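You operate a simulated robot arm through the tools that you are given. There is no shell and no other tool.

Carry out the task below with a simulated robot arm. There is one attempt and no reset: what you move stays moved.

## Task
Play blue's turn: slide the blue dot puck to field two, score it and pass the turn to red.
Fine: the blue slider shows the sum of both blue fields; turn the knob marked round to three; the other pucks stay.

Only the result counts: the job must be done as asked and must still hold three seconds after the hand-in. Knocking over, shifting, dropping, spilling or breaking anything else fails it.

## Robot
A 6-joint arm with a two-finger parallel gripper, fixed in place. Base frame: the origin is at the foot of the arm, x ahead of it, y to its left, z up; the work surface is at about z = 1.2. Lengths are in cm, angles in degrees, forces in N, time in s.
With the tool pointing down near the work surface it reaches from about 24 to 58 cm from the base axis. Its first joint turns from -166.0 to 166.0 degrees. Payload 1.5 kg.
The tool frame sits at the grasp point between the pads (the TCP): z along the fingers, y along the line on which they close. The tips reach 3 cm beyond it. The gripper opens to 8 cm. The fingers are 1.7 cm wide and 1.2 cm thick; the gripper's body (4 by 8.2 cm) begins 8 cm behind the TCP.
Orientation is that of the tool frame in the base frame, as a unit quaternion [w, x, y, z]. With the fingers straight down and closing along the base's y, the tool's x points along the base's -x, its y along +y and its z along -z.

## Interface
- The arm moves only by the tool arm_command. Its argument "plan" is a list of rows, each a list of 3 entries, a list of its own where there are three numbers: the shift along the tool's x, y, z in m, then the turn, a rotation vector about the tool's x, y, z in rad, then the closure, from 0 (fully open) to 1 (shut). In form: [[[dx, dy, dz], [rx, ry, rz], gripper], ...]. A call has 1 to 20 rows; each row is the pose to reach, as a shift and turn from the pose commanded when the call began, along the tool's axes at that moment. A row lasts 0.2 s, in which the tool goes at most 5 cm and 8.6 degrees; a call with a longer step from one row to the next is refused whole, and so is a gripper value outside its range. Where a pose cannot be reached the arm comes as near as it can. A force on the tool above 40 N (or 10 N above the force at the start of the call, whichever is more), or a blocked arm, ends the call early, and 0.2 s more pass. The fingers move at their own pace (about 7.2 cm/s each) and stop on an object; they squeeze with about 32 N. The grip force told is the motor's: it shows also when the fingers shut on nothing. Time passes only in rows, and 0.2 s behind the last, so rows that repeat a pose let the fingers close. The reply holds the time, the measured pose of the TCP, the force on the tool along the base axes, the opening and the grip force, in the units named above and with some noise, with the torque about the TCP (base axes, N m) and any sound that the robot's microphone picked up.
- Cameras (640 x 400 px; columns grow to the right, rows downward): "scene" is fixed at [5.15, 65.09, 57.1]; the picture's right is [-0.74, -0.67, 0.00], its down [-0.40, 0.44, -0.80] and it looks along [0.54, -0.60, -0.60] (base axes); focal length 367 px, centre (320, 200). "wrist" rides on the gripper at [7.2, -0.7, -12.2] in the tool frame; the picture's right is [0.09, 1.00, 0.00], its down [-0.84, 0.08, -0.54] and it looks along [-0.54, 0.05, 0.84] (tool axes); focal length 238 px, centre (320, 200). There is no depth. A picture from a camera that has moved, and an enlarged one, comes with that camera's place and axes in the base frame and with its lens.
- camera(camera): a new picture of that camera. No time passes.
- zoom(camera, box): a new picture of the part [left, top, right, bottom] of that camera's present view, enlarged. No time passes.
- sign_off(): hands the job in; it is judged then, once.

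Nothing tells you positions but the pictures and the camera data. Unless the task says otherwise, let go and move clear before handing in.

The tools are called after "Call:" as name(argument=value, ...) on one line, values as JSON. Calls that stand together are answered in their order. arm_command: Moves the arm, as the interface text tells. Its arguments: {"type":"object","properties":{"plan":{"type":"array","items":{"type":"array"}}},"required":["plan"]} The other tools are called the same way: camera (camera) takes a picture; zoom (camera, box) takes an enlarged picture of a part of a camera's view; sign_off () hands the job in.

At the start:

```text
time_s: 0.0
position: [35.23, 16.89, 28.86]
tool_rot: [0.0, 0.0, 1.0, 0.001]
contact_force: [0.9, 0.3, 0.2]
ft_torque: [0.01, -0.04, 0.0]
finger_gap: 7.99
gripper_force: 0.1
```

scene: 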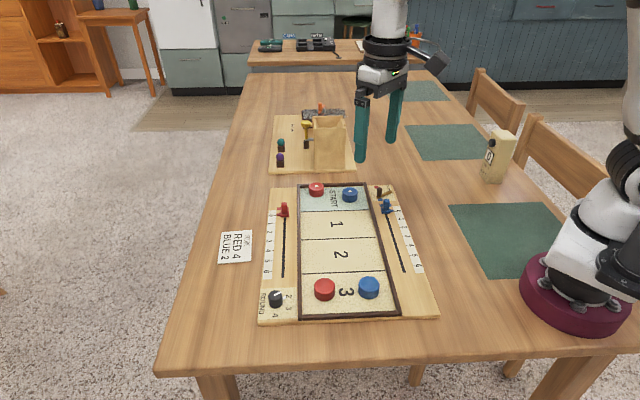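
wrist: 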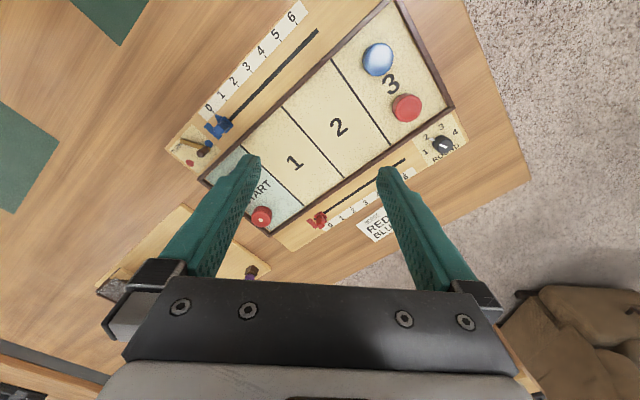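

I see a shuffleboard-style board with two red and two blue pucks, red and blue sliders, a round knob and a turn peg/lever area near the top. I'll zoom in for details before moving.

Call:
zoom(camera="scene", box=[290, 170, 450, 270])

Call:
zoom(camera="scene", box=[210, 230, 450, 330])

Call:
zoom(camera="wrist", box=[150, 0, 330, 240])

Call:
zoom(camera="wrist", box=[300, 20, 500, 250])

Call:
zoom(camera="scene", box=[250, 95, 370, 185])

```text
4.00 times, centred on (370, 220) of scene
camera zoom: at [5.15, 65.09, 57.1], right [-0.74, -0.67, 0.0], down [-0.4, 0.44, -0.8], along [0.54, -0.6, -0.6], focal length 1470 px, centre (120, 120)
```

zoom: 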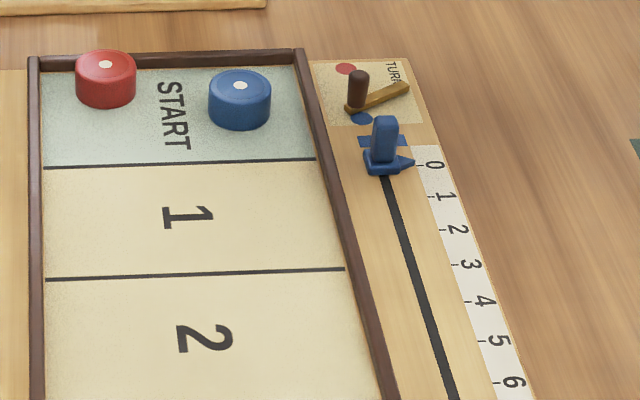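

```text
2.67 times, centred on (330, 280) of scene
camera zoom: at [5.15, 65.09, 57.1], right [-0.74, -0.67, 0.0], down [-0.4, 0.44, -0.8], along [0.54, -0.6, -0.6], focal length 980 px, centre (293, -13)
```

zoom: 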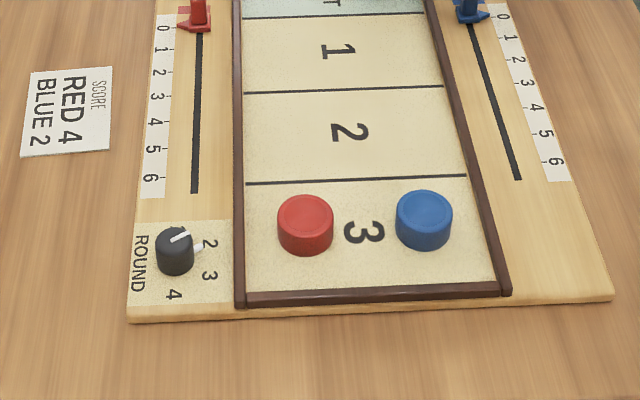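

```text
1.67 times, centred on (240, 120) of wrist
camera zoom: at [27.87, 16.33, 41.2], right [-0.09, 1.0, 0.0], down [0.84, 0.08, 0.54], along [0.54, 0.05, -0.84], focal length 397 px, centre (453, 333)
```

zoom: 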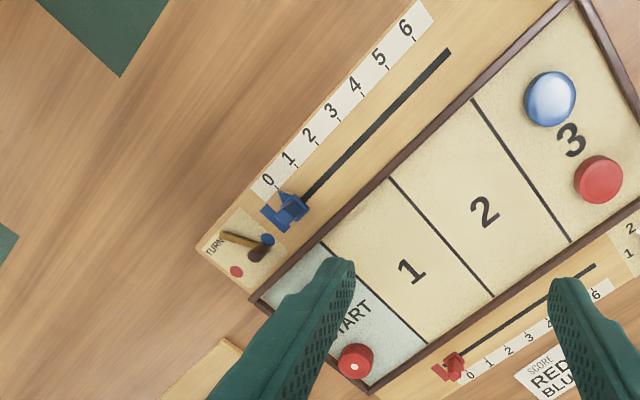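

```text
1.74 times, centred on (400, 135) of wrist
camera zoom: at [27.87, 16.33, 41.2], right [-0.09, 1.0, 0.0], down [0.84, 0.08, 0.54], along [0.54, 0.05, -0.84], focal length 414 px, centre (181, 313)
```

zoom: 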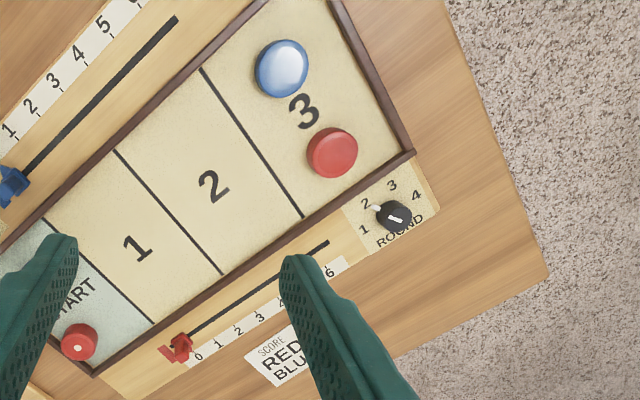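

```text
4.44 times, centred on (310, 140) of scene
camera zoom: at [5.15, 65.09, 57.1], right [-0.74, -0.67, 0.0], down [-0.4, 0.44, -0.8], along [0.54, -0.6, -0.6], focal length 1633 px, centre (364, 467)
```

zoom: 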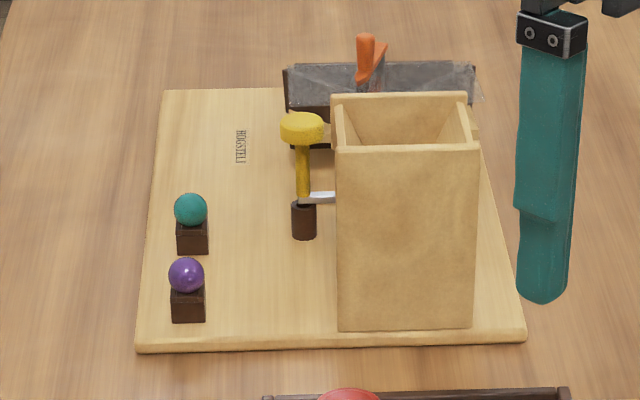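

The board lies at 45° to the base: START is at about (50, 5), field 3 near (29, 25), the blue slider and TURN lever on the near side, and the ROUND knob near (39.5, 39). I take blue's score to be 2 + 3 = 5, and I'll first move above the START/TURN area with the tool yawed to look closely.

Call:
arm_command(plan=[[[-0.0135, -0.0161, 0.008], [0, 0, -0.098], 0], [[-0.027, -0.0322, 0.016], [0, 0, -0.196], 0], [[-0.0404, -0.0483, 0.024], [0, 0, -0.294], 0], [[-0.0539, -0.0645, 0.032], [0, 0, -0.392], 0], [[-0.0673, -0.0806, 0.04], [0, 0, -0.49], 0], [[-0.0808, -0.0967, 0.05], [0, 0, -0.589], 0], [[-0.0942, -0.1128, 0.058], [0, 0, -0.687], 0], [[-0.1077, -0.1289, 0.066], [0, 0, -0.785], 0], [[-0.1077, -0.1289, 0.066], [0, 0, -0.785], 0]])

Call:
camera(camera="wrist")

Call:
camera(camera="scene")

```text
time_s: 2.0
position: [46.0, 4.11, 22.19]
tool_rot: [0.0, -0.383, 0.924, 0.001]
contact_force: [-0.8, 0.0, 0.0]
ft_torque: [0.0, -0.04, -0.01]
finger_gap: 8.02
gripper_force: 0.1
```

```text
taken
camera wrist: at [41.25, -1.51, 34.46], right [-0.77, 0.64, 0.0], down [0.54, 0.65, 0.54], along [0.35, 0.42, -0.84], focal length 238 px, centre (320, 200)
```

wrist: 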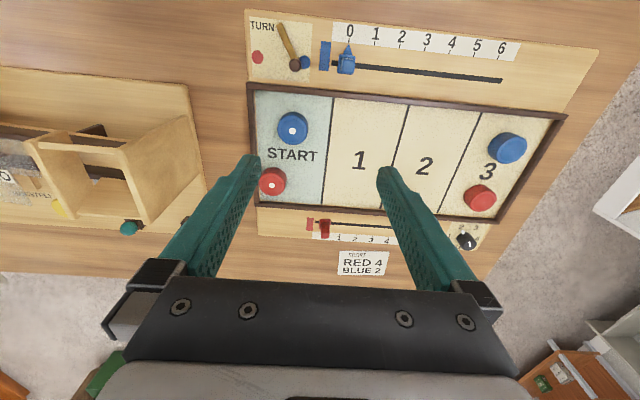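

```text
taken
```

scene: 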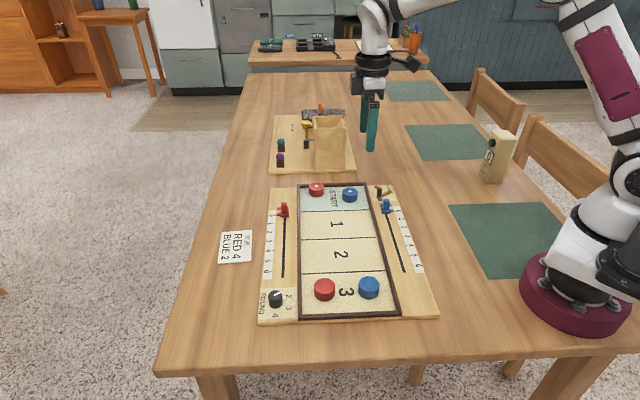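

The view is good: the whole board is visible from the blue side, with the TURN lever at upper left near the blue dot. I'll zoom in on the lever, slider and puck.

Call:
zoom(camera="wrist", box=[240, 5, 400, 105])

Call:
zoom(camera="wrist", box=[400, 100, 600, 270])

Call:
zoom(camera="wrist", box=[240, 75, 400, 250])

Call:
zoom(camera="scene", box=[360, 175, 440, 225])

Call:
zoom(camera="scene", box=[250, 280, 330, 330])

```text
4.00 times, centred on (320, 55) of wrist
camera zoom: at [41.25, -1.51, 34.46], right [-0.77, 0.64, 0.0], down [0.54, 0.65, 0.54], along [0.35, 0.42, -0.84], focal length 953 px, centre (320, 780)
```

zoom: 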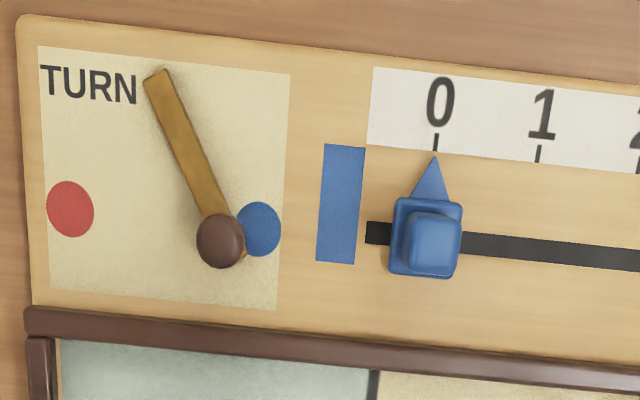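

```text
2.35 times, centred on (500, 185) of wrist
camera zoom: at [41.25, -1.51, 34.46], right [-0.77, 0.64, 0.0], down [0.54, 0.65, 0.54], along [0.35, 0.42, -0.84], focal length 561 px, centre (-104, 235)
```

zoom: 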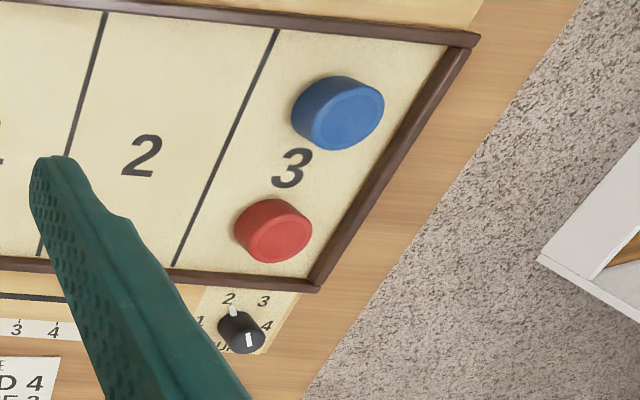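

```text
2.29 times, centred on (320, 162) of wrist
camera zoom: at [41.25, -1.51, 34.46], right [-0.77, 0.64, 0.0], down [0.54, 0.65, 0.54], along [0.35, 0.42, -0.84], focal length 545 px, centre (320, 286)
```

zoom: 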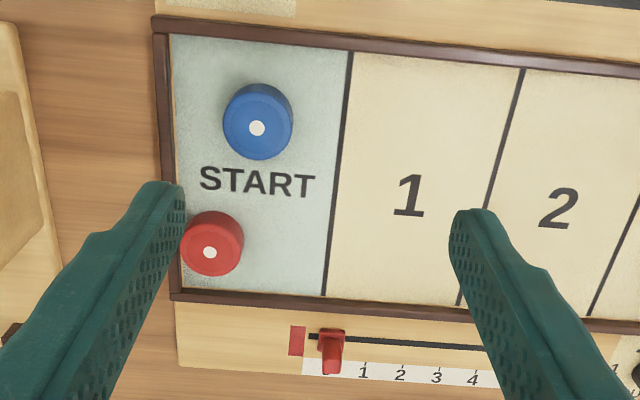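

```text
8.00 times, centred on (400, 200) of scene
camera zoom: at [5.15, 65.09, 57.1], right [-0.74, -0.67, 0.0], down [-0.4, 0.44, -0.8], along [0.54, -0.6, -0.6], focal length 2940 px, centre (-320, 200)
```

zoom: 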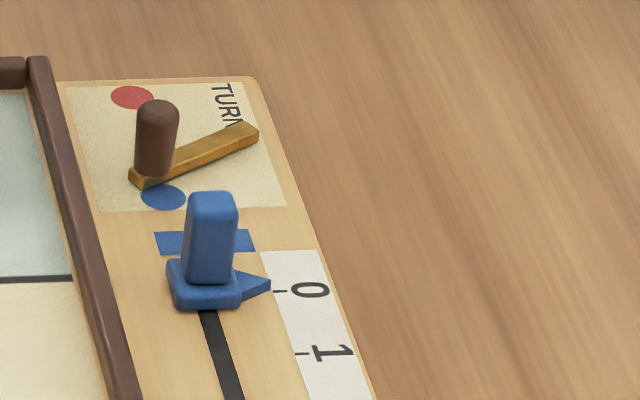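

```text
8.00 times, centred on (290, 305) of scene
camera zoom: at [5.15, 65.09, 57.1], right [-0.74, -0.67, 0.0], down [-0.4, 0.44, -0.8], along [0.54, -0.6, -0.6], focal length 2940 px, centre (560, -640)
```

zoom: 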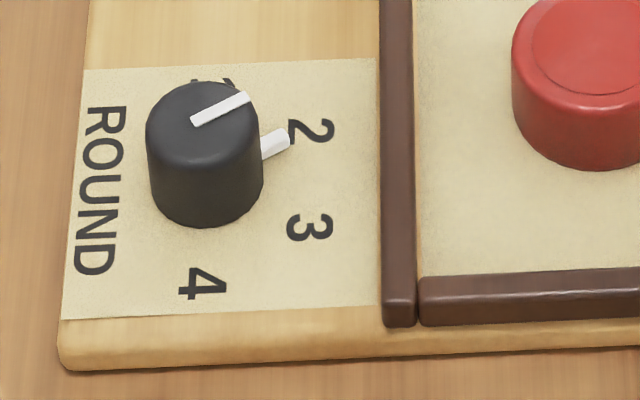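

The puck radius is about 1.95 cm and it sits near (49.9, 3.3). The fingers close along the board's long axis, so I'll partly close them to clear the end rim and hover above the puck for a check.

Call:
arm_command(plan=[[[-0.0072, -0.0113, 0.025], [0, 0, 0], 0.325], [[-0.0145, -0.0225, 0.055], [0, 0, 0], 0.325], [[-0.0217, -0.0338, 0.085], [0, 0, 0], 0.325], [[-0.0217, -0.0338, 0.1019], [0, 0, 0], 0.325], [[-0.0217, -0.0338, 0.1019], [0, 0, 0], 0.325]])

Call:
camera(camera="wrist")

Call:
zoom(camera="scene", box=[290, 100, 450, 200])

```text
time_s: 3.2
position: [49.93, 3.27, 12.17]
tool_rot: [0.001, -0.382, 0.924, 0.001]
contact_force: [0.0, -0.2, 0.0]
ft_torque: [0.0, 0.0, -0.02]
finger_gap: 5.39
gripper_force: 0.0
```

```text
taken
camera wrist: at [45.21, -2.18, 24.46], right [-0.77, 0.64, 0.0], down [0.54, 0.64, 0.54], along [0.35, 0.42, -0.84], focal length 238 px, centre (320, 200)
```

wrist: 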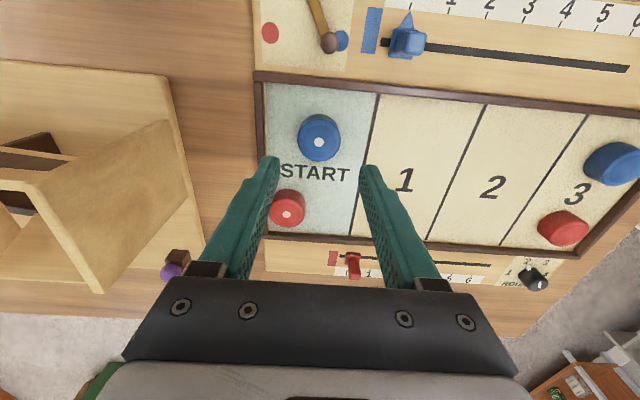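

```text
4.00 times, centred on (370, 150) of scene
camera zoom: at [5.15, 65.09, 57.1], right [-0.74, -0.67, 0.0], down [-0.4, 0.44, -0.8], along [0.54, -0.6, -0.6], focal length 1470 px, centre (120, 400)
```

zoom: 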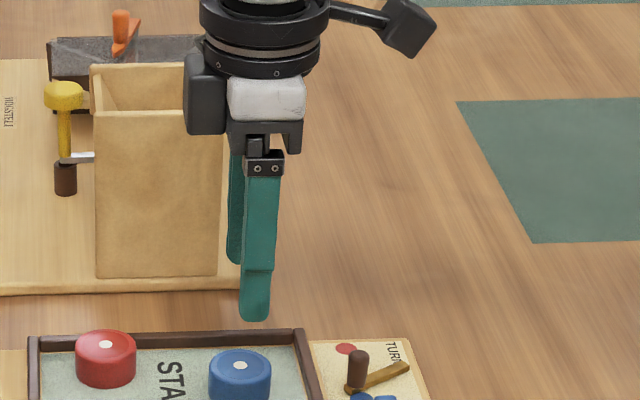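

The puck is centred between the fingers, with a computed centre at W 37.65, L −32.97. I'll descend in two stages so the tips end about 0.6 cm above the board.

Call:
arm_command(plan=[[[0, 0, 0.015], [0, 0, 0], 0.325], [[0, 0, 0.03], [0, 0, 0], 0.325], [[0, 0, 0.045], [0, 0, 0], 0.325], [[0, 0, 0.053], [0, 0, 0], 0.325], [[0, 0, 0.053], [0, 0, 0], 0.325]])

Call:
camera(camera="wrist")

Call:
zoom(camera="scene", box=[310, 150, 410, 212])

```text
time_s: 4.4
position: [49.86, 3.26, 6.76]
tool_rot: [0.0, -0.383, 0.924, 0.001]
contact_force: [-1.0, 0.8, -0.5]
ft_torque: [0.03, -0.02, -0.01]
finger_gap: 5.39
gripper_force: 0.0
```

```text
taken
camera wrist: at [45.16, -2.26, 19.07], right [-0.77, 0.64, 0.0], down [0.54, 0.64, 0.54], along [0.35, 0.42, -0.84], focal length 238 px, centre (320, 200)
```

wrist: 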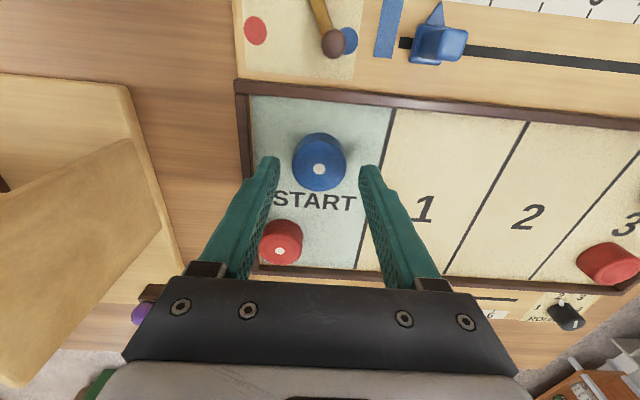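

```text
6.40 times, centred on (360, 181) of scene
camera zoom: at [5.15, 65.09, 57.1], right [-0.74, -0.67, 0.0], down [-0.4, 0.44, -0.8], along [0.54, -0.6, -0.6], focal length 2352 px, centre (64, 322)
```

zoom: 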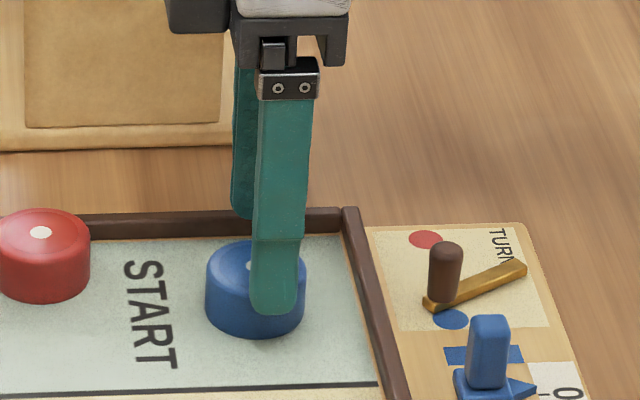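

The fingers straddle the puck and clear the rim. I'll lower a little further and close on it.

Call:
arm_command(plan=[[[0, 0, 0.004], [0, 0, 0], 0.325], [[0, 0, 0.008], [0, 0, 0], 0.325], [[0, 0, 0.008], [0, 0, 0], 0.45], [[0, 0, 0.008], [0, 0, 0], 0.6], [[0, 0, 0.008], [0, 0, 0], 0.7], [[0, 0, 0.008], [0, 0, 0], 0.7]])

Call:
zoom(camera="scene", box=[310, 150, 410, 212])

Call:
camera(camera="wrist")

```text
time_s: 5.8
position: [49.93, 3.42, 5.91]
tool_rot: [0.0, -0.382, 0.924, 0.001]
contact_force: [-1.0, 0.5, -0.5]
ft_torque: [0.01, 0.03, -0.01]
finger_gap: 3.75
gripper_force: 31.6
```

```text
6.40 times, centred on (360, 181) of scene
camera zoom: at [5.15, 65.09, 57.1], right [-0.74, -0.67, 0.0], down [-0.4, 0.44, -0.8], along [0.54, -0.6, -0.6], focal length 2352 px, centre (64, 322)
```

zoom: 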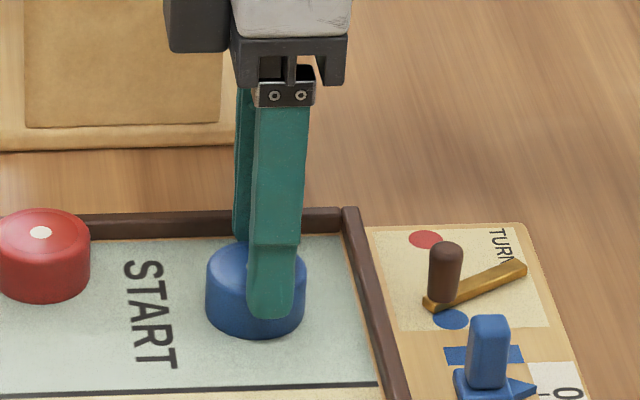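

```text
taken
camera wrist: at [45.13, -2.25, 18.28], right [-0.77, 0.64, 0.0], down [0.54, 0.64, 0.54], along [0.35, 0.42, -0.84], focal length 238 px, centre (320, 200)
```

wrist: 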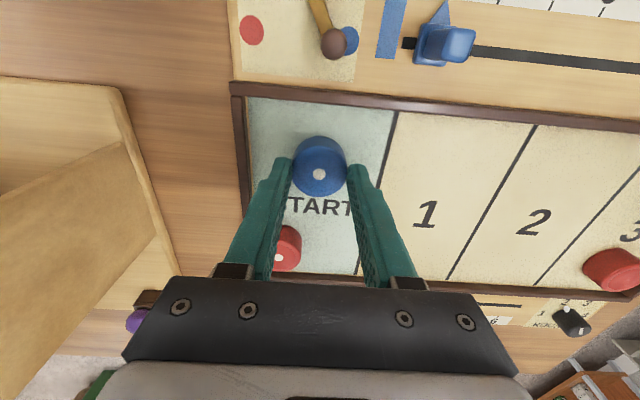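

The puck is held (gap 3.75 cm). Now I slide it along the board about 19.5 cm toward field 2, staying at the same height.

Call:
arm_command(plan=[[[0, 0.006, 0], [0, 0, 0], 0.7], [[0, 0.018, 0], [0, 0, 0], 0.7], [[0, 0.032, 0], [0, 0, 0], 0.7], [[0, 0.047, 0], [0, 0, 0], 0.7], [[0, 0.062, 0], [0, 0, 0], 0.7], [[0, 0.077, 0], [0, 0, 0], 0.7], [[0, 0.092, 0], [0, 0, 0], 0.7], [[0, 0.107, 0], [0, 0, 0], 0.7], [[0, 0.122, 0], [0, 0, 0], 0.7], [[0, 0.137, 0], [0, 0, 0], 0.7], [[0, 0.152, 0], [0, 0, 0], 0.7], [[0, 0.167, 0], [0, 0, 0], 0.7], [[0, 0.18, 0], [0, 0, 0], 0.7], [[0, 0.19, 0], [0, 0, 0], 0.7], [[0, 0.195, 0], [0, 0, 0], 0.7], [[0, 0.195, 0], [0, 0, 0], 0.7]])

Call:
camera(camera="wrist")

Call:
camera(camera="scene")

```text
time_s: 9.2
position: [36.17, 17.11, 6.0]
tool_rot: [0.0, -0.383, 0.924, 0.002]
contact_force: [0.4, 0.9, 0.3]
ft_torque: [0.0, 0.0, -0.02]
finger_gap: 3.72
gripper_force: 32.2
```

```text
taken
camera wrist: at [31.35, 11.54, 18.3], right [-0.77, 0.64, 0.0], down [0.54, 0.64, 0.54], along [0.35, 0.42, -0.84], focal length 238 px, centre (320, 200)
```

wrist: 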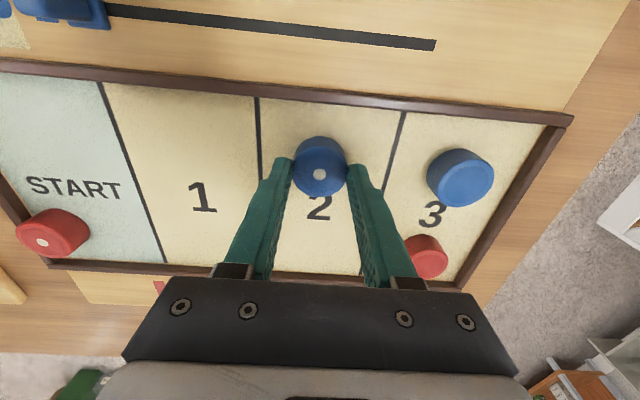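

```text
taken
```

scene: 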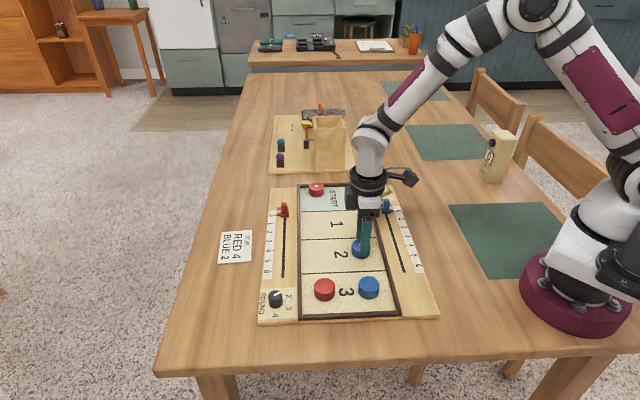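

The puck sits nearly centred in field 2. I'll open gently and rise straight up.

Call:
arm_command(plan=[[[0, 0, 0], [0, 0, 0], 0.5], [[0, 0, 0], [0, 0, 0], 0.38], [[0, 0, 0], [0, 0, 0], 0.33], [[0, 0, -0.01], [0, 0, 0], 0.33], [[0, 0, -0.035], [0, 0, 0], 0.33], [[0, 0, -0.07], [0, 0, 0], 0.33], [[0, 0, -0.11], [0, 0, 0], 0.33], [[0, 0, -0.15], [0, 0, 0], 0.33], [[0, 0, -0.15], [0, 0, 0], 0.33]])

Call:
camera(camera="wrist")

Call:
zoom(camera="scene", box=[250, 170, 450, 295])

```text
time_s: 11.2
position: [36.19, 16.9, 20.97]
tool_rot: [0.0, -0.383, 0.924, 0.001]
contact_force: [-0.4, -0.2, 0.1]
ft_torque: [0.0, 0.02, -0.01]
finger_gap: 5.36
gripper_force: 0.0
```

```text
taken
camera wrist: at [31.38, 11.43, 33.33], right [-0.77, 0.64, 0.0], down [0.54, 0.64, 0.54], along [0.35, 0.42, -0.84], focal length 238 px, centre (320, 200)
```

wrist: 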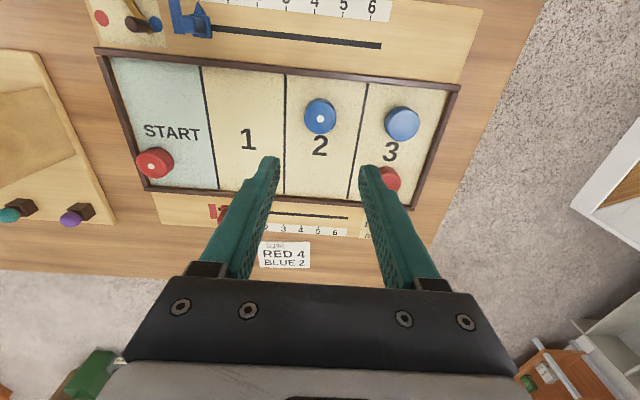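

```text
3.20 times, centred on (350, 232) of scene
camera zoom: at [5.15, 65.09, 57.1], right [-0.74, -0.67, 0.0], down [-0.4, 0.44, -0.8], along [0.54, -0.6, -0.6], focal length 1176 px, centre (224, 96)
```

zoom: 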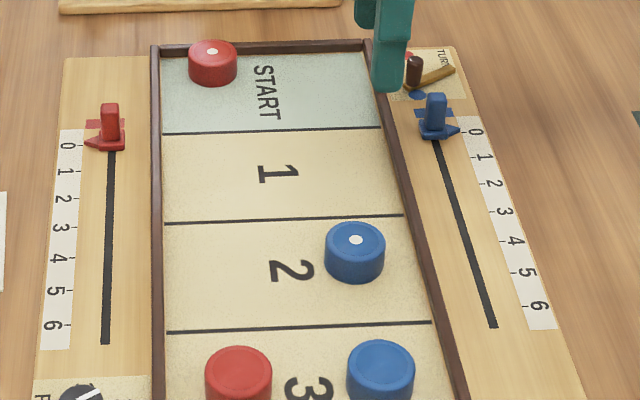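

The blue dot puck is well inside field 2 and the other pucks have not moved. From triangulation the board top is at about z = 1.1. Next I'll hover over the blue slider track to measure the tick marks.

Call:
arm_command(plan=[[[0.02, -0.012, 0], [0, 0, 0], 0.33], [[0.04, -0.025, 0], [0, 0, 0], 0.4], [[0.06, -0.037, 0], [0, 0, 0], 0.5], [[0.079, -0.05, 0], [0, 0, 0], 0.5], [[0.079, -0.05, 0], [0, 0, 0], 0.5]])

Call:
camera(camera="wrist")

Call:
zoom(camera="wrist", box=[130, 60, 460, 200])

```text
time_s: 12.4
position: [34.08, 8.02, 21.02]
tool_rot: [0.001, -0.382, 0.924, 0.001]
contact_force: [-0.3, 0.0, 0.6]
ft_torque: [0.03, -0.01, 0.02]
finger_gap: 4.0
gripper_force: 0.0
```

```text
taken
camera wrist: at [29.34, 2.41, 33.29], right [-0.77, 0.64, 0.0], down [0.54, 0.64, 0.54], along [0.35, 0.42, -0.84], focal length 238 px, centre (320, 200)
```

wrist: 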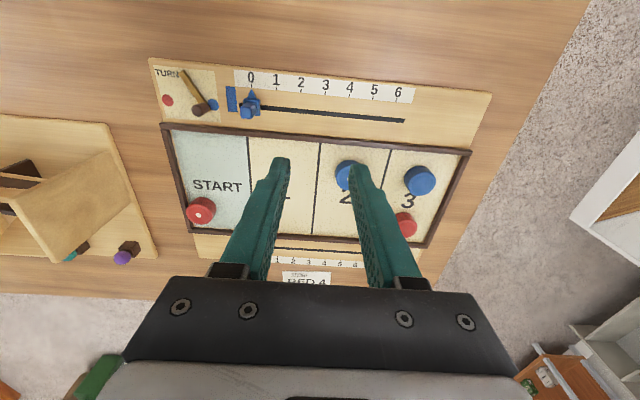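

```text
1.94 times, centred on (295, 130) of wrist
camera zoom: at [29.34, 2.41, 33.29], right [-0.77, 0.64, 0.0], down [0.54, 0.64, 0.54], along [0.35, 0.42, -0.84], focal length 462 px, centre (368, 336)
```

zoom: 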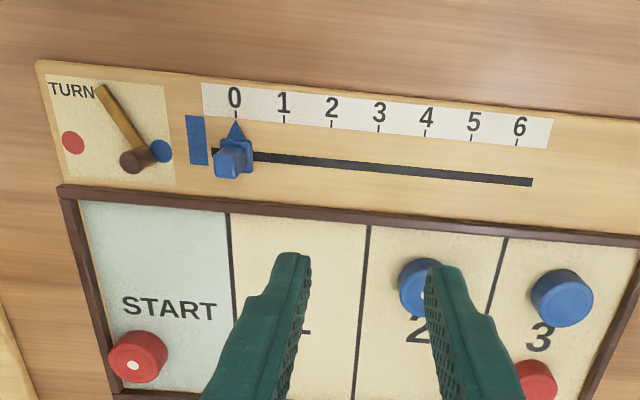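

All seven ticks are visible. I'll zoom in on the scale and the TURN area to measure them.

Call:
zoom(camera="wrist", box=[220, 55, 420, 135])

Call:
zoom(camera="wrist", box=[145, 55, 273, 135])

```text
3.20 times, centred on (320, 95) of wrist
camera zoom: at [29.34, 2.41, 33.29], right [-0.77, 0.64, 0.0], down [0.54, 0.64, 0.54], along [0.35, 0.42, -0.84], focal length 763 px, centre (320, 536)
```

zoom: 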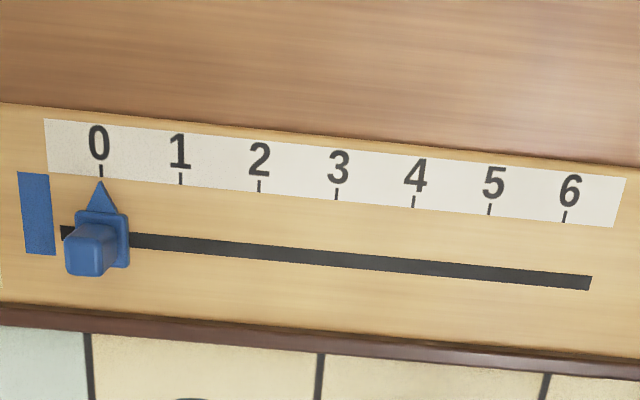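

```text
5.00 times, centred on (209, 95) of wrist
camera zoom: at [29.34, 2.41, 33.29], right [-0.77, 0.64, 0.0], down [0.54, 0.64, 0.54], along [0.35, 0.42, -0.84], focal length 1192 px, centre (875, 725)
```

zoom: 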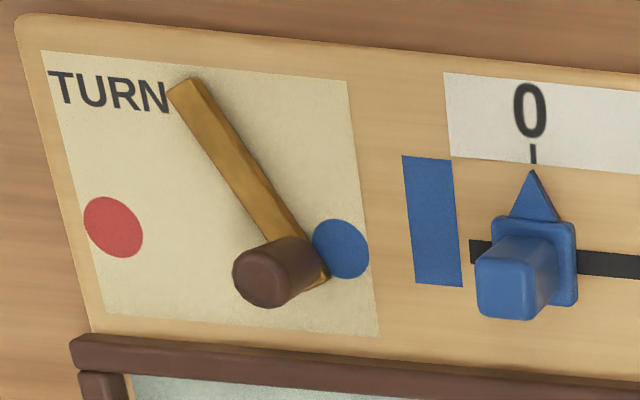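

The ticks are about 3.03 cm apart, so 5 lies about 15.1 cm from 0. The slider handle is at W≈29.65, L≈−27.0 with its top near z≈4.3, so I'll go above it with the fingers partly closed.

Call:
arm_command(plan=[[[0.001, -0.025, 0.0], [0, 0, 0], 0.6], [[0.001, -0.055, 0.02], [0, 0, 0], 0.6], [[0.001, -0.0857, 0.05], [0, 0, 0], 0.6], [[0.001, -0.0857, 0.085], [0, 0, 0], 0.6], [[0.001, -0.0857, 0.11], [0, 0, 0], 0.6], [[0.001, -0.0857, 0.12], [0, 0, 0], 0.6], [[0.001, -0.0857, 0.12], [0, 0, 0], 0.6]])

Call:
camera(camera="wrist")

Call:
zoom(camera="scene", box=[330, 150, 450, 225])

```text
time_s: 14.0
position: [39.99, 1.82, 9.01]
tool_rot: [0.0, -0.383, 0.924, 0.002]
contact_force: [-0.3, 0.4, 0.3]
ft_torque: [-0.02, 0.02, 0.01]
finger_gap: 3.2
gripper_force: 0.1
```

```text
taken
camera wrist: at [35.3, -3.74, 21.26], right [-0.77, 0.64, 0.0], down [0.54, 0.64, 0.54], along [0.35, 0.42, -0.84], focal length 238 px, centre (320, 200)
```

wrist: 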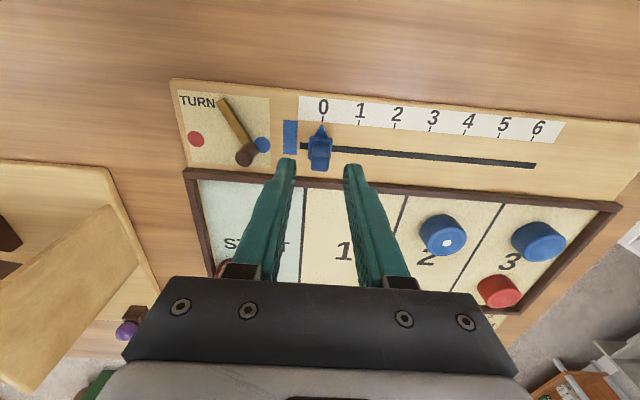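

```text
5.33 times, centred on (390, 188) of scene
camera zoom: at [5.15, 65.09, 57.1], right [-0.74, -0.67, 0.0], down [-0.4, 0.44, -0.8], along [0.54, -0.6, -0.6], focal length 1960 px, centre (-53, 267)
```

zoom: 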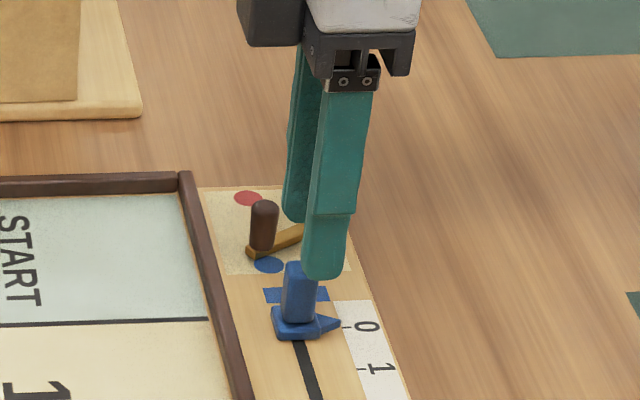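

The fingers straddle the slider handle. I'll descend to a tip height of about 2.3 and grip it.

Call:
arm_command(plan=[[[0, 0, 0.012], [0, 0, 0], 0.6], [[0, 0, 0.024], [0, 0, 0], 0.6], [[0, 0, 0.036], [0, 0, 0], 0.6], [[0, 0, 0.036], [0, 0, 0], 0.6], [[0, 0, 0.036], [0, 0, 0], 0.7], [[0, 0, 0.036], [0, 0, 0], 0.8], [[0, 0, 0.036], [0, 0, 0], 0.9], [[0, 0, 0.036], [0, 0, 0], 0.9]])

Call:
camera(camera="wrist")

Call:
zoom(camera="scene", box=[330, 150, 450, 225])

```text
time_s: 15.8
position: [39.99, 1.94, 5.32]
tool_rot: [0.0, -0.383, 0.924, 0.001]
contact_force: [0.6, 0.8, -3.6]
ft_torque: [-0.03, -0.23, 0.03]
finger_gap: 1.38
gripper_force: 30.4
```

```text
taken
camera wrist: at [35.3, -3.7, 17.64], right [-0.77, 0.64, 0.0], down [0.54, 0.64, 0.54], along [0.35, 0.42, -0.84], focal length 238 px, centre (320, 200)
```

wrist: 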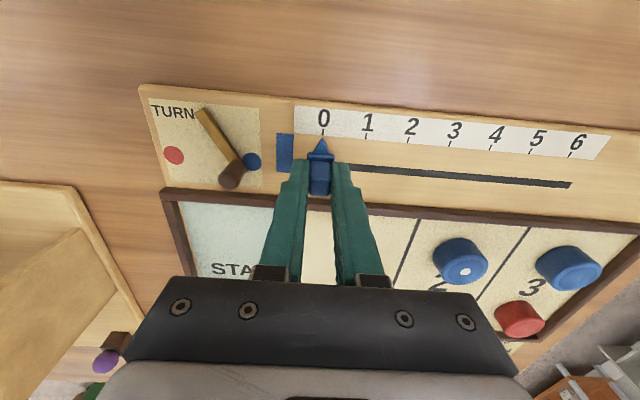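

```text
5.33 times, centred on (390, 188) of scene
camera zoom: at [5.15, 65.09, 57.1], right [-0.74, -0.67, 0.0], down [-0.4, 0.44, -0.8], along [0.54, -0.6, -0.6], focal length 1960 px, centre (-53, 267)
```

zoom: 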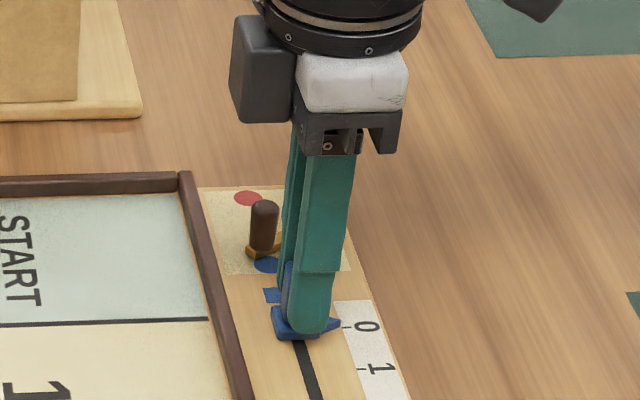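

The handle is gripped (gap 1.38 cm). Now I slide it along the slot by about 14.6 cm, then check against tick 5 before finishing.

Call:
arm_command(plan=[[[0, 0.005, 0], [0, 0, 0], 0.9], [[0, 0.015, 0], [0, 0, 0], 0.9], [[0, 0.026, 0], [0, 0, 0], 0.9], [[0, 0.037, 0], [0, 0, 0], 0.9], [[0, 0.048, 0], [0, 0, 0], 0.9], [[0, 0.059, 0], [0, 0, 0], 0.9], [[0, 0.07, 0], [0, 0, 0], 0.9], [[0, 0.081, 0], [0, 0, 0], 0.9], [[0, 0.092, 0], [0, 0, 0], 0.9], [[0, 0.103, 0], [0, 0, 0], 0.9], [[0, 0.114, 0], [0, 0, 0], 0.9], [[0, 0.125, 0], [0, 0, 0], 0.9], [[0, 0.135, 0], [0, 0, 0], 0.9], [[0, 0.143, 0], [0, 0, 0], 0.9], [[0, 0.146, 0], [0, 0, 0], 0.9], [[0, 0.146, 0], [0, 0, 0], 0.9]])

Call:
camera(camera="wrist")

Call:
zoom(camera="scene", box=[340, 190, 460, 265])

Call:
zoom(camera="wrist", box=[240, 80, 400, 180])

```text
time_s: 19.2
position: [29.52, 12.23, 5.47]
tool_rot: [0.001, -0.383, 0.924, 0.002]
contact_force: [-10.1, -8.7, 17.2]
ft_torque: [-0.49, 0.15, 0.04]
finger_gap: 1.38
gripper_force: 30.6
```

```text
taken
camera wrist: at [24.92, 6.66, 17.7], right [-0.77, 0.64, 0.0], down [0.54, 0.64, 0.54], along [0.35, 0.42, -0.84], focal length 238 px, centre (320, 200)
```

wrist: 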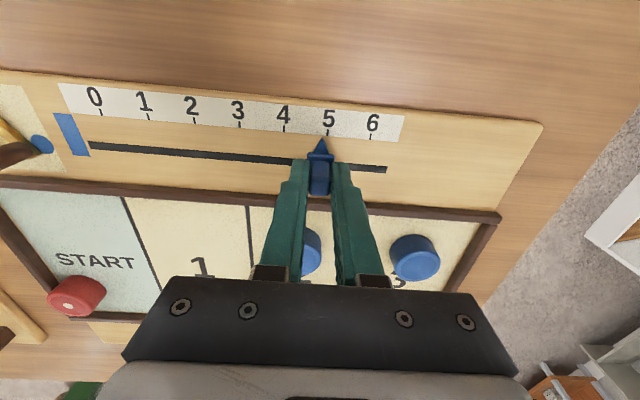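

```text
5.33 times, centred on (400, 228) of scene
camera zoom: at [5.15, 65.09, 57.1], right [-0.74, -0.67, 0.0], down [-0.4, 0.44, -0.8], along [0.54, -0.6, -0.6], focal length 1960 px, centre (-107, 53)
```

zoom: 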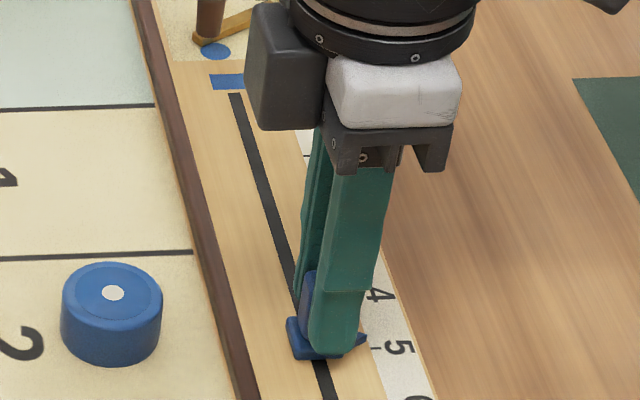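

```text
4.00 times, centred on (320, 130) of wrist
camera zoom: at [24.92, 6.66, 17.7], right [-0.77, 0.64, 0.0], down [0.54, 0.64, 0.54], along [0.35, 0.42, -0.84], focal length 953 px, centre (320, 480)
```

zoom: 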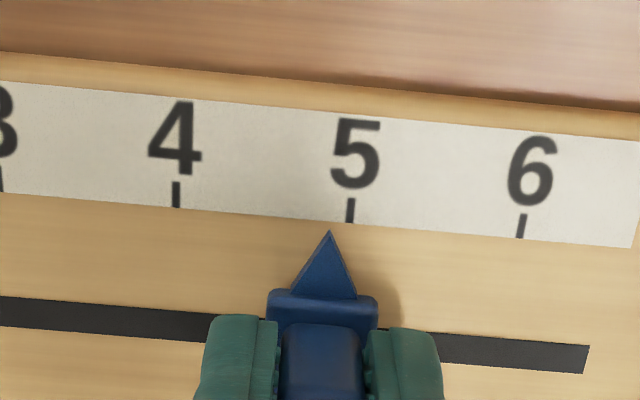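

The slider is about 0.33 cm short of tick 5. I'll nudge it forward and ease off the slight sideways and downward load.

Call:
arm_command(plan=[[[0.0005, 0.001, -0.0005], [0, 0, 0], 0.9], [[0.001, 0.0025, -0.001], [0, 0, 0], 0.9], [[0.001, 0.0034, -0.001], [0, 0, 0], 0.9], [[0.001, 0.0034, -0.001], [0, 0, 0], 0.9]])

Call:
zoom(camera="wrist", box=[240, 80, 400, 180])

Call:
camera(camera="scene")

```text
time_s: 20.2
position: [29.42, 12.49, 5.49]
tool_rot: [0.001, -0.383, 0.924, 0.001]
contact_force: [8.6, 7.9, -21.5]
ft_torque: [0.04, -0.29, 0.01]
finger_gap: 1.43
gripper_force: 30.0
```

```text
4.00 times, centred on (320, 130) of wrist
camera zoom: at [24.66, 6.85, 17.76], right [-0.77, 0.64, 0.0], down [0.54, 0.64, 0.54], along [0.35, 0.42, -0.84], focal length 953 px, centre (320, 480)
```

zoom: 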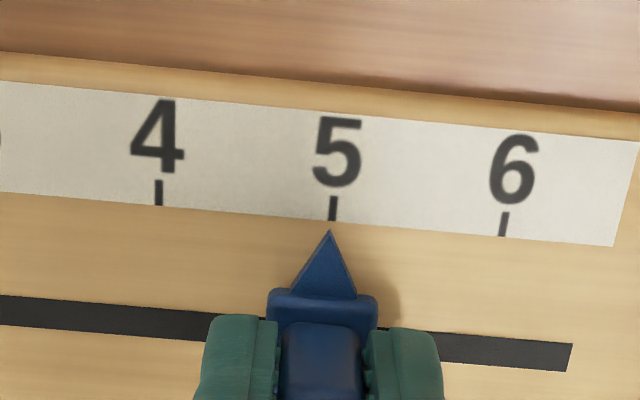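

```text
taken
```

scene: 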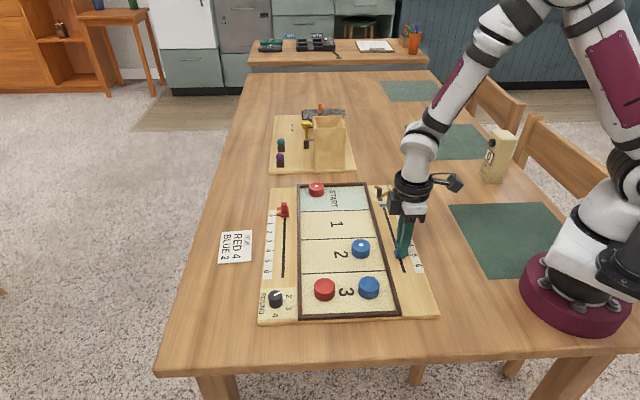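

The pointer lines up with the 5 tick. I'll balance the residual load, open the fingers evenly and rise.

Call:
arm_command(plan=[[[-0.0005, 0.0002, 0.0005], [0, 0, 0], 0.9], [[-0.0005, 0.0002, 0.0005], [0, 0, 0], 0.8], [[-0.0005, 0.0002, 0.0005], [0, 0, 0], 0.7], [[-0.0005, 0.0002, 0.0005], [0, 0, 0], 0.6], [[-0.0005, 0.0002, 0.0005], [0, 0, 0], 0.6]])

Call:
zoom(camera="wrist", box=[240, 80, 400, 180])

```text
time_s: 21.4
position: [29.41, 12.38, 5.37]
tool_rot: [0.0, -0.383, 0.924, 0.001]
contact_force: [0.3, -0.4, -0.3]
ft_torque: [0.01, 0.0, -0.01]
finger_gap: 3.21
gripper_force: 0.0
```

```text
4.00 times, centred on (320, 130) of wrist
camera zoom: at [24.65, 6.86, 17.72], right [-0.77, 0.64, 0.0], down [0.54, 0.64, 0.54], along [0.35, 0.42, -0.84], focal length 953 px, centre (320, 480)
```

zoom: 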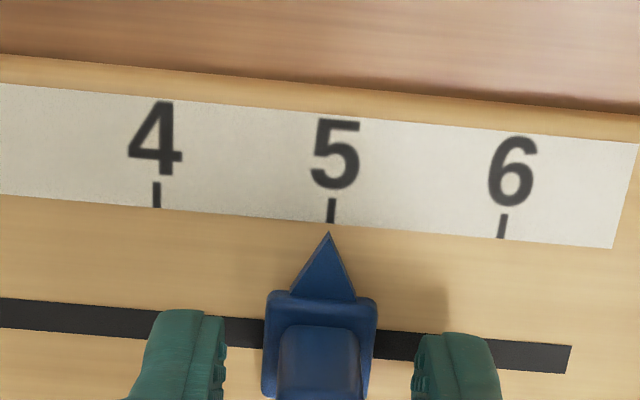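

The slider reads 5 and is released. Now I'll rise and travel over to the TURN lever's post, near W≈30.1, L≈−32.9.

Call:
arm_command(plan=[[[0, 0, -0.02], [0, 0, 0], 0.6], [[0, 0, -0.06], [0, 0, 0], 0.6], [[0, 0, -0.1], [0, 0, 0], 0.6], [[-0.001, -0.03, -0.11], [0, 0, 0], 0.6], [[-0.002, -0.07, -0.11], [0, 0, 0], 0.65], [[-0.003, -0.11, -0.11], [0, 0, 0], 0.65], [[-0.004, -0.15, -0.11], [0, 0, 0], 0.65], [[-0.005, -0.19, -0.11], [0, 0, 0], 0.65], [[-0.0055, -0.209, -0.09], [0, 0, 0], 0.65], [[-0.0055, -0.209, -0.05], [0, 0, 0], 0.65], [[-0.0055, -0.209, -0.05], [0, 0, 0], 0.65]])

Call:
camera(camera="wrist")

Call:
zoom(camera="scene", box=[330, 150, 450, 225])

Call:
zoom(camera="wrist", box=[220, 80, 420, 205])

```text
time_s: 23.8
position: [44.43, -1.9, 10.42]
tool_rot: [0.0, -0.382, 0.924, 0.002]
contact_force: [-0.3, -0.3, 0.0]
ft_torque: [-0.01, 0.02, 0.0]
finger_gap: 2.83
gripper_force: 0.0
```

```text
taken
camera wrist: at [39.78, -7.5, 22.72], right [-0.77, 0.64, 0.0], down [0.54, 0.65, 0.54], along [0.35, 0.42, -0.84], focal length 238 px, centre (320, 200)
```

wrist: 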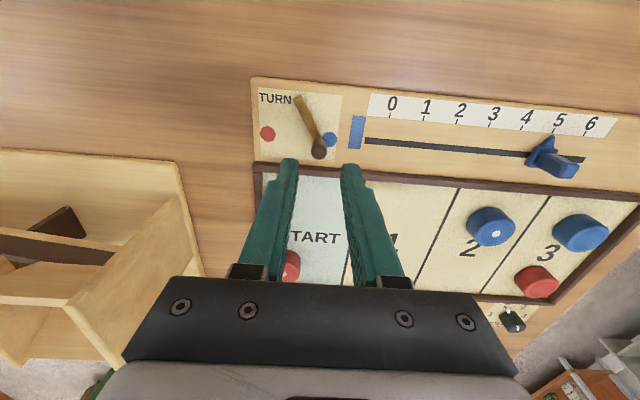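

```text
5.33 times, centred on (390, 188) of scene
camera zoom: at [5.15, 65.09, 57.1], right [-0.74, -0.67, 0.0], down [-0.4, 0.44, -0.8], along [0.54, -0.6, -0.6], focal length 1960 px, centre (-53, 267)
```

zoom: 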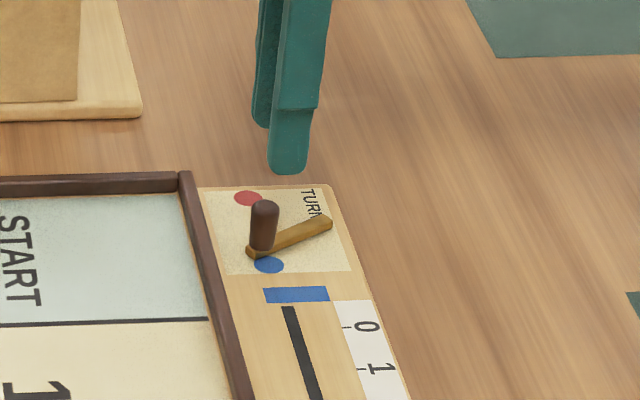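

```text
3.20 times, centred on (320, 142) of wrist
camera zoom: at [39.78, -7.5, 22.72], right [-0.77, 0.64, 0.0], down [0.54, 0.65, 0.54], along [0.35, 0.42, -0.84], focal length 763 px, centre (320, 384)
```

zoom: 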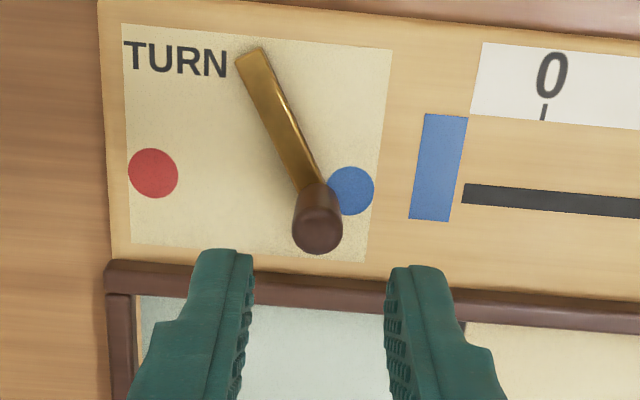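

The post is at about W 30.35, L −32.85, with the lever about 30° to the blue side of centre. I'll straddle the post loosely, then push it toward the red dot along −L.

Call:
arm_command(plan=[[[-0.003, -0.0005, 0.015], [0, 0, 0], 0.65], [[-0.003, -0.0005, 0.03], [0, 0, 0], 0.65], [[-0.003, -0.0005, 0.042], [0, 0, 0], 0.65], [[-0.003, -0.0005, 0.05], [0, 0, 0], 0.65], [[-0.003, -0.0005, 0.05], [0, 0, 0], 0.72], [[-0.003, -0.0005, 0.05], [0, 0, 0], 0.76], [[-0.003, -0.0005, 0.05], [0, 0, 0], 0.76]])

Call:
zoom(camera="wrist", box=[220, 80, 420, 205])

Call:
zoom(camera="scene", box=[330, 150, 450, 225])

```text
time_s: 25.4
position: [44.84, -1.78, 5.32]
tool_rot: [0.0, -0.383, 0.924, 0.001]
contact_force: [-0.8, 0.1, -0.6]
ft_torque: [-0.01, 0.0, -0.01]
finger_gap: 1.95
gripper_force: 0.0
```

```text
3.20 times, centred on (320, 142) of wrist
camera zoom: at [40.04, -7.36, 17.71], right [-0.77, 0.64, 0.0], down [0.54, 0.64, 0.54], along [0.35, 0.42, -0.84], focal length 763 px, centre (320, 384)
```

zoom: 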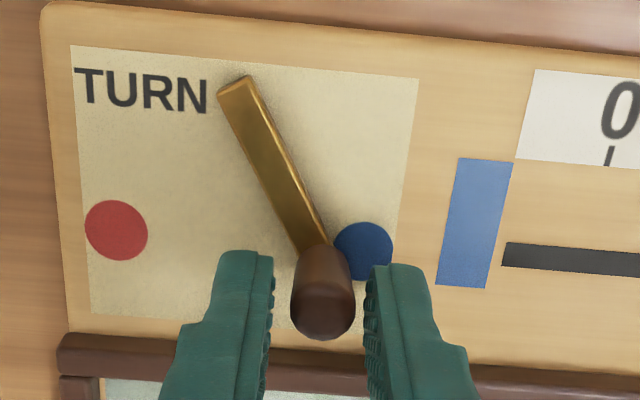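

```text
5.33 times, centred on (390, 188) of scene
camera zoom: at [5.15, 65.09, 57.1], right [-0.74, -0.67, 0.0], down [-0.4, 0.44, -0.8], along [0.54, -0.6, -0.6], focal length 1960 px, centre (-53, 267)
```

zoom: 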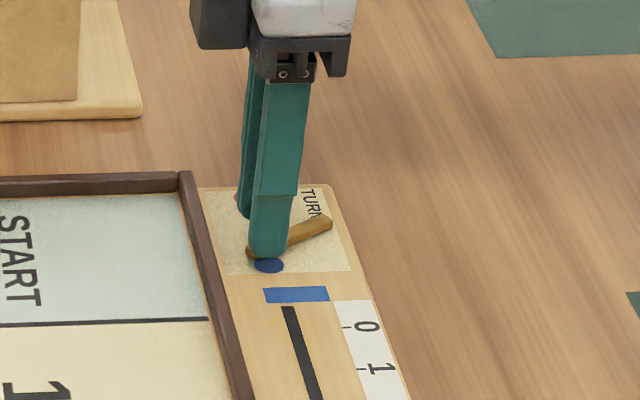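

The post sits between the fingers with no contact force. I'll push slowly toward the red dot.

Call:
arm_command(plan=[[[-0.001, -0.004, 0], [0, 0, 0], 0.76], [[-0.002, -0.009, 0], [0, 0, 0], 0.76], [[-0.003, -0.014, 0], [0, 0, 0], 0.76], [[-0.0035, -0.019, 0], [0, 0, 0], 0.76], [[-0.0035, -0.024, 0], [0, 0, 0], 0.76], [[-0.003, -0.029, 0], [0, 0, 0], 0.76], [[-0.002, -0.034, 0], [0, 0, 0], 0.76], [[-0.001, -0.038, 0], [0, 0, 0], 0.76], [[0, -0.041, 0], [0, 0, 0], 0.76], [[0, -0.041, 0], [0, 0, 0], 0.76]])

Call:
camera(camera="wrist")

Call:
zoom(camera="wrist", box=[220, 80, 420, 205])

Call:
zoom(camera="scene", box=[330, 150, 450, 225])

```text
time_s: 27.6
position: [47.65, -4.74, 5.43]
tool_rot: [0.001, -0.382, 0.924, 0.001]
contact_force: [0.0, 2.6, 0.0]
ft_torque: [0.04, 0.01, -0.02]
finger_gap: 2.17
gripper_force: 1.5
```

```text
taken
camera wrist: at [43.0, -10.28, 17.69], right [-0.77, 0.64, 0.0], down [0.54, 0.64, 0.54], along [0.35, 0.42, -0.84], focal length 238 px, centre (320, 200)
```

wrist: 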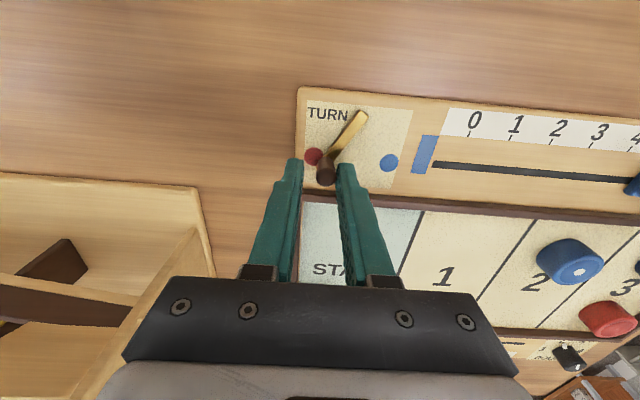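

```text
3.20 times, centred on (320, 142) of wrist
camera zoom: at [43.0, -10.28, 17.69], right [-0.77, 0.64, 0.0], down [0.54, 0.64, 0.54], along [0.35, 0.42, -0.84], focal length 763 px, centre (320, 384)
```

zoom: 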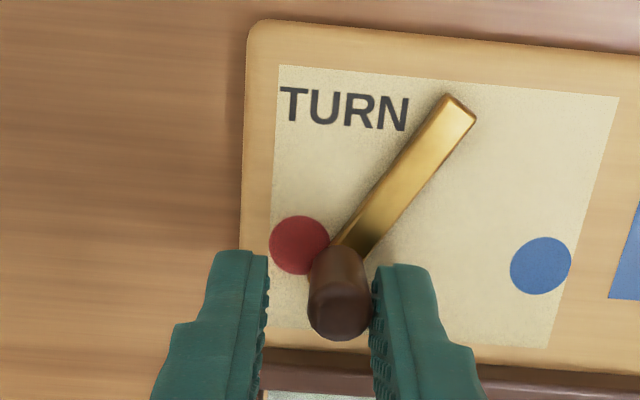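

```text
5.33 times, centred on (390, 188) of scene
camera zoom: at [5.15, 65.09, 57.1], right [-0.74, -0.67, 0.0], down [-0.4, 0.44, -0.8], along [0.54, -0.6, -0.6], focal length 1960 px, centre (-53, 267)
```

zoom: 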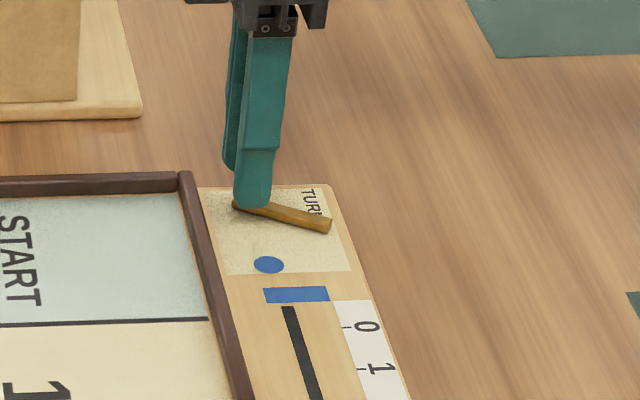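

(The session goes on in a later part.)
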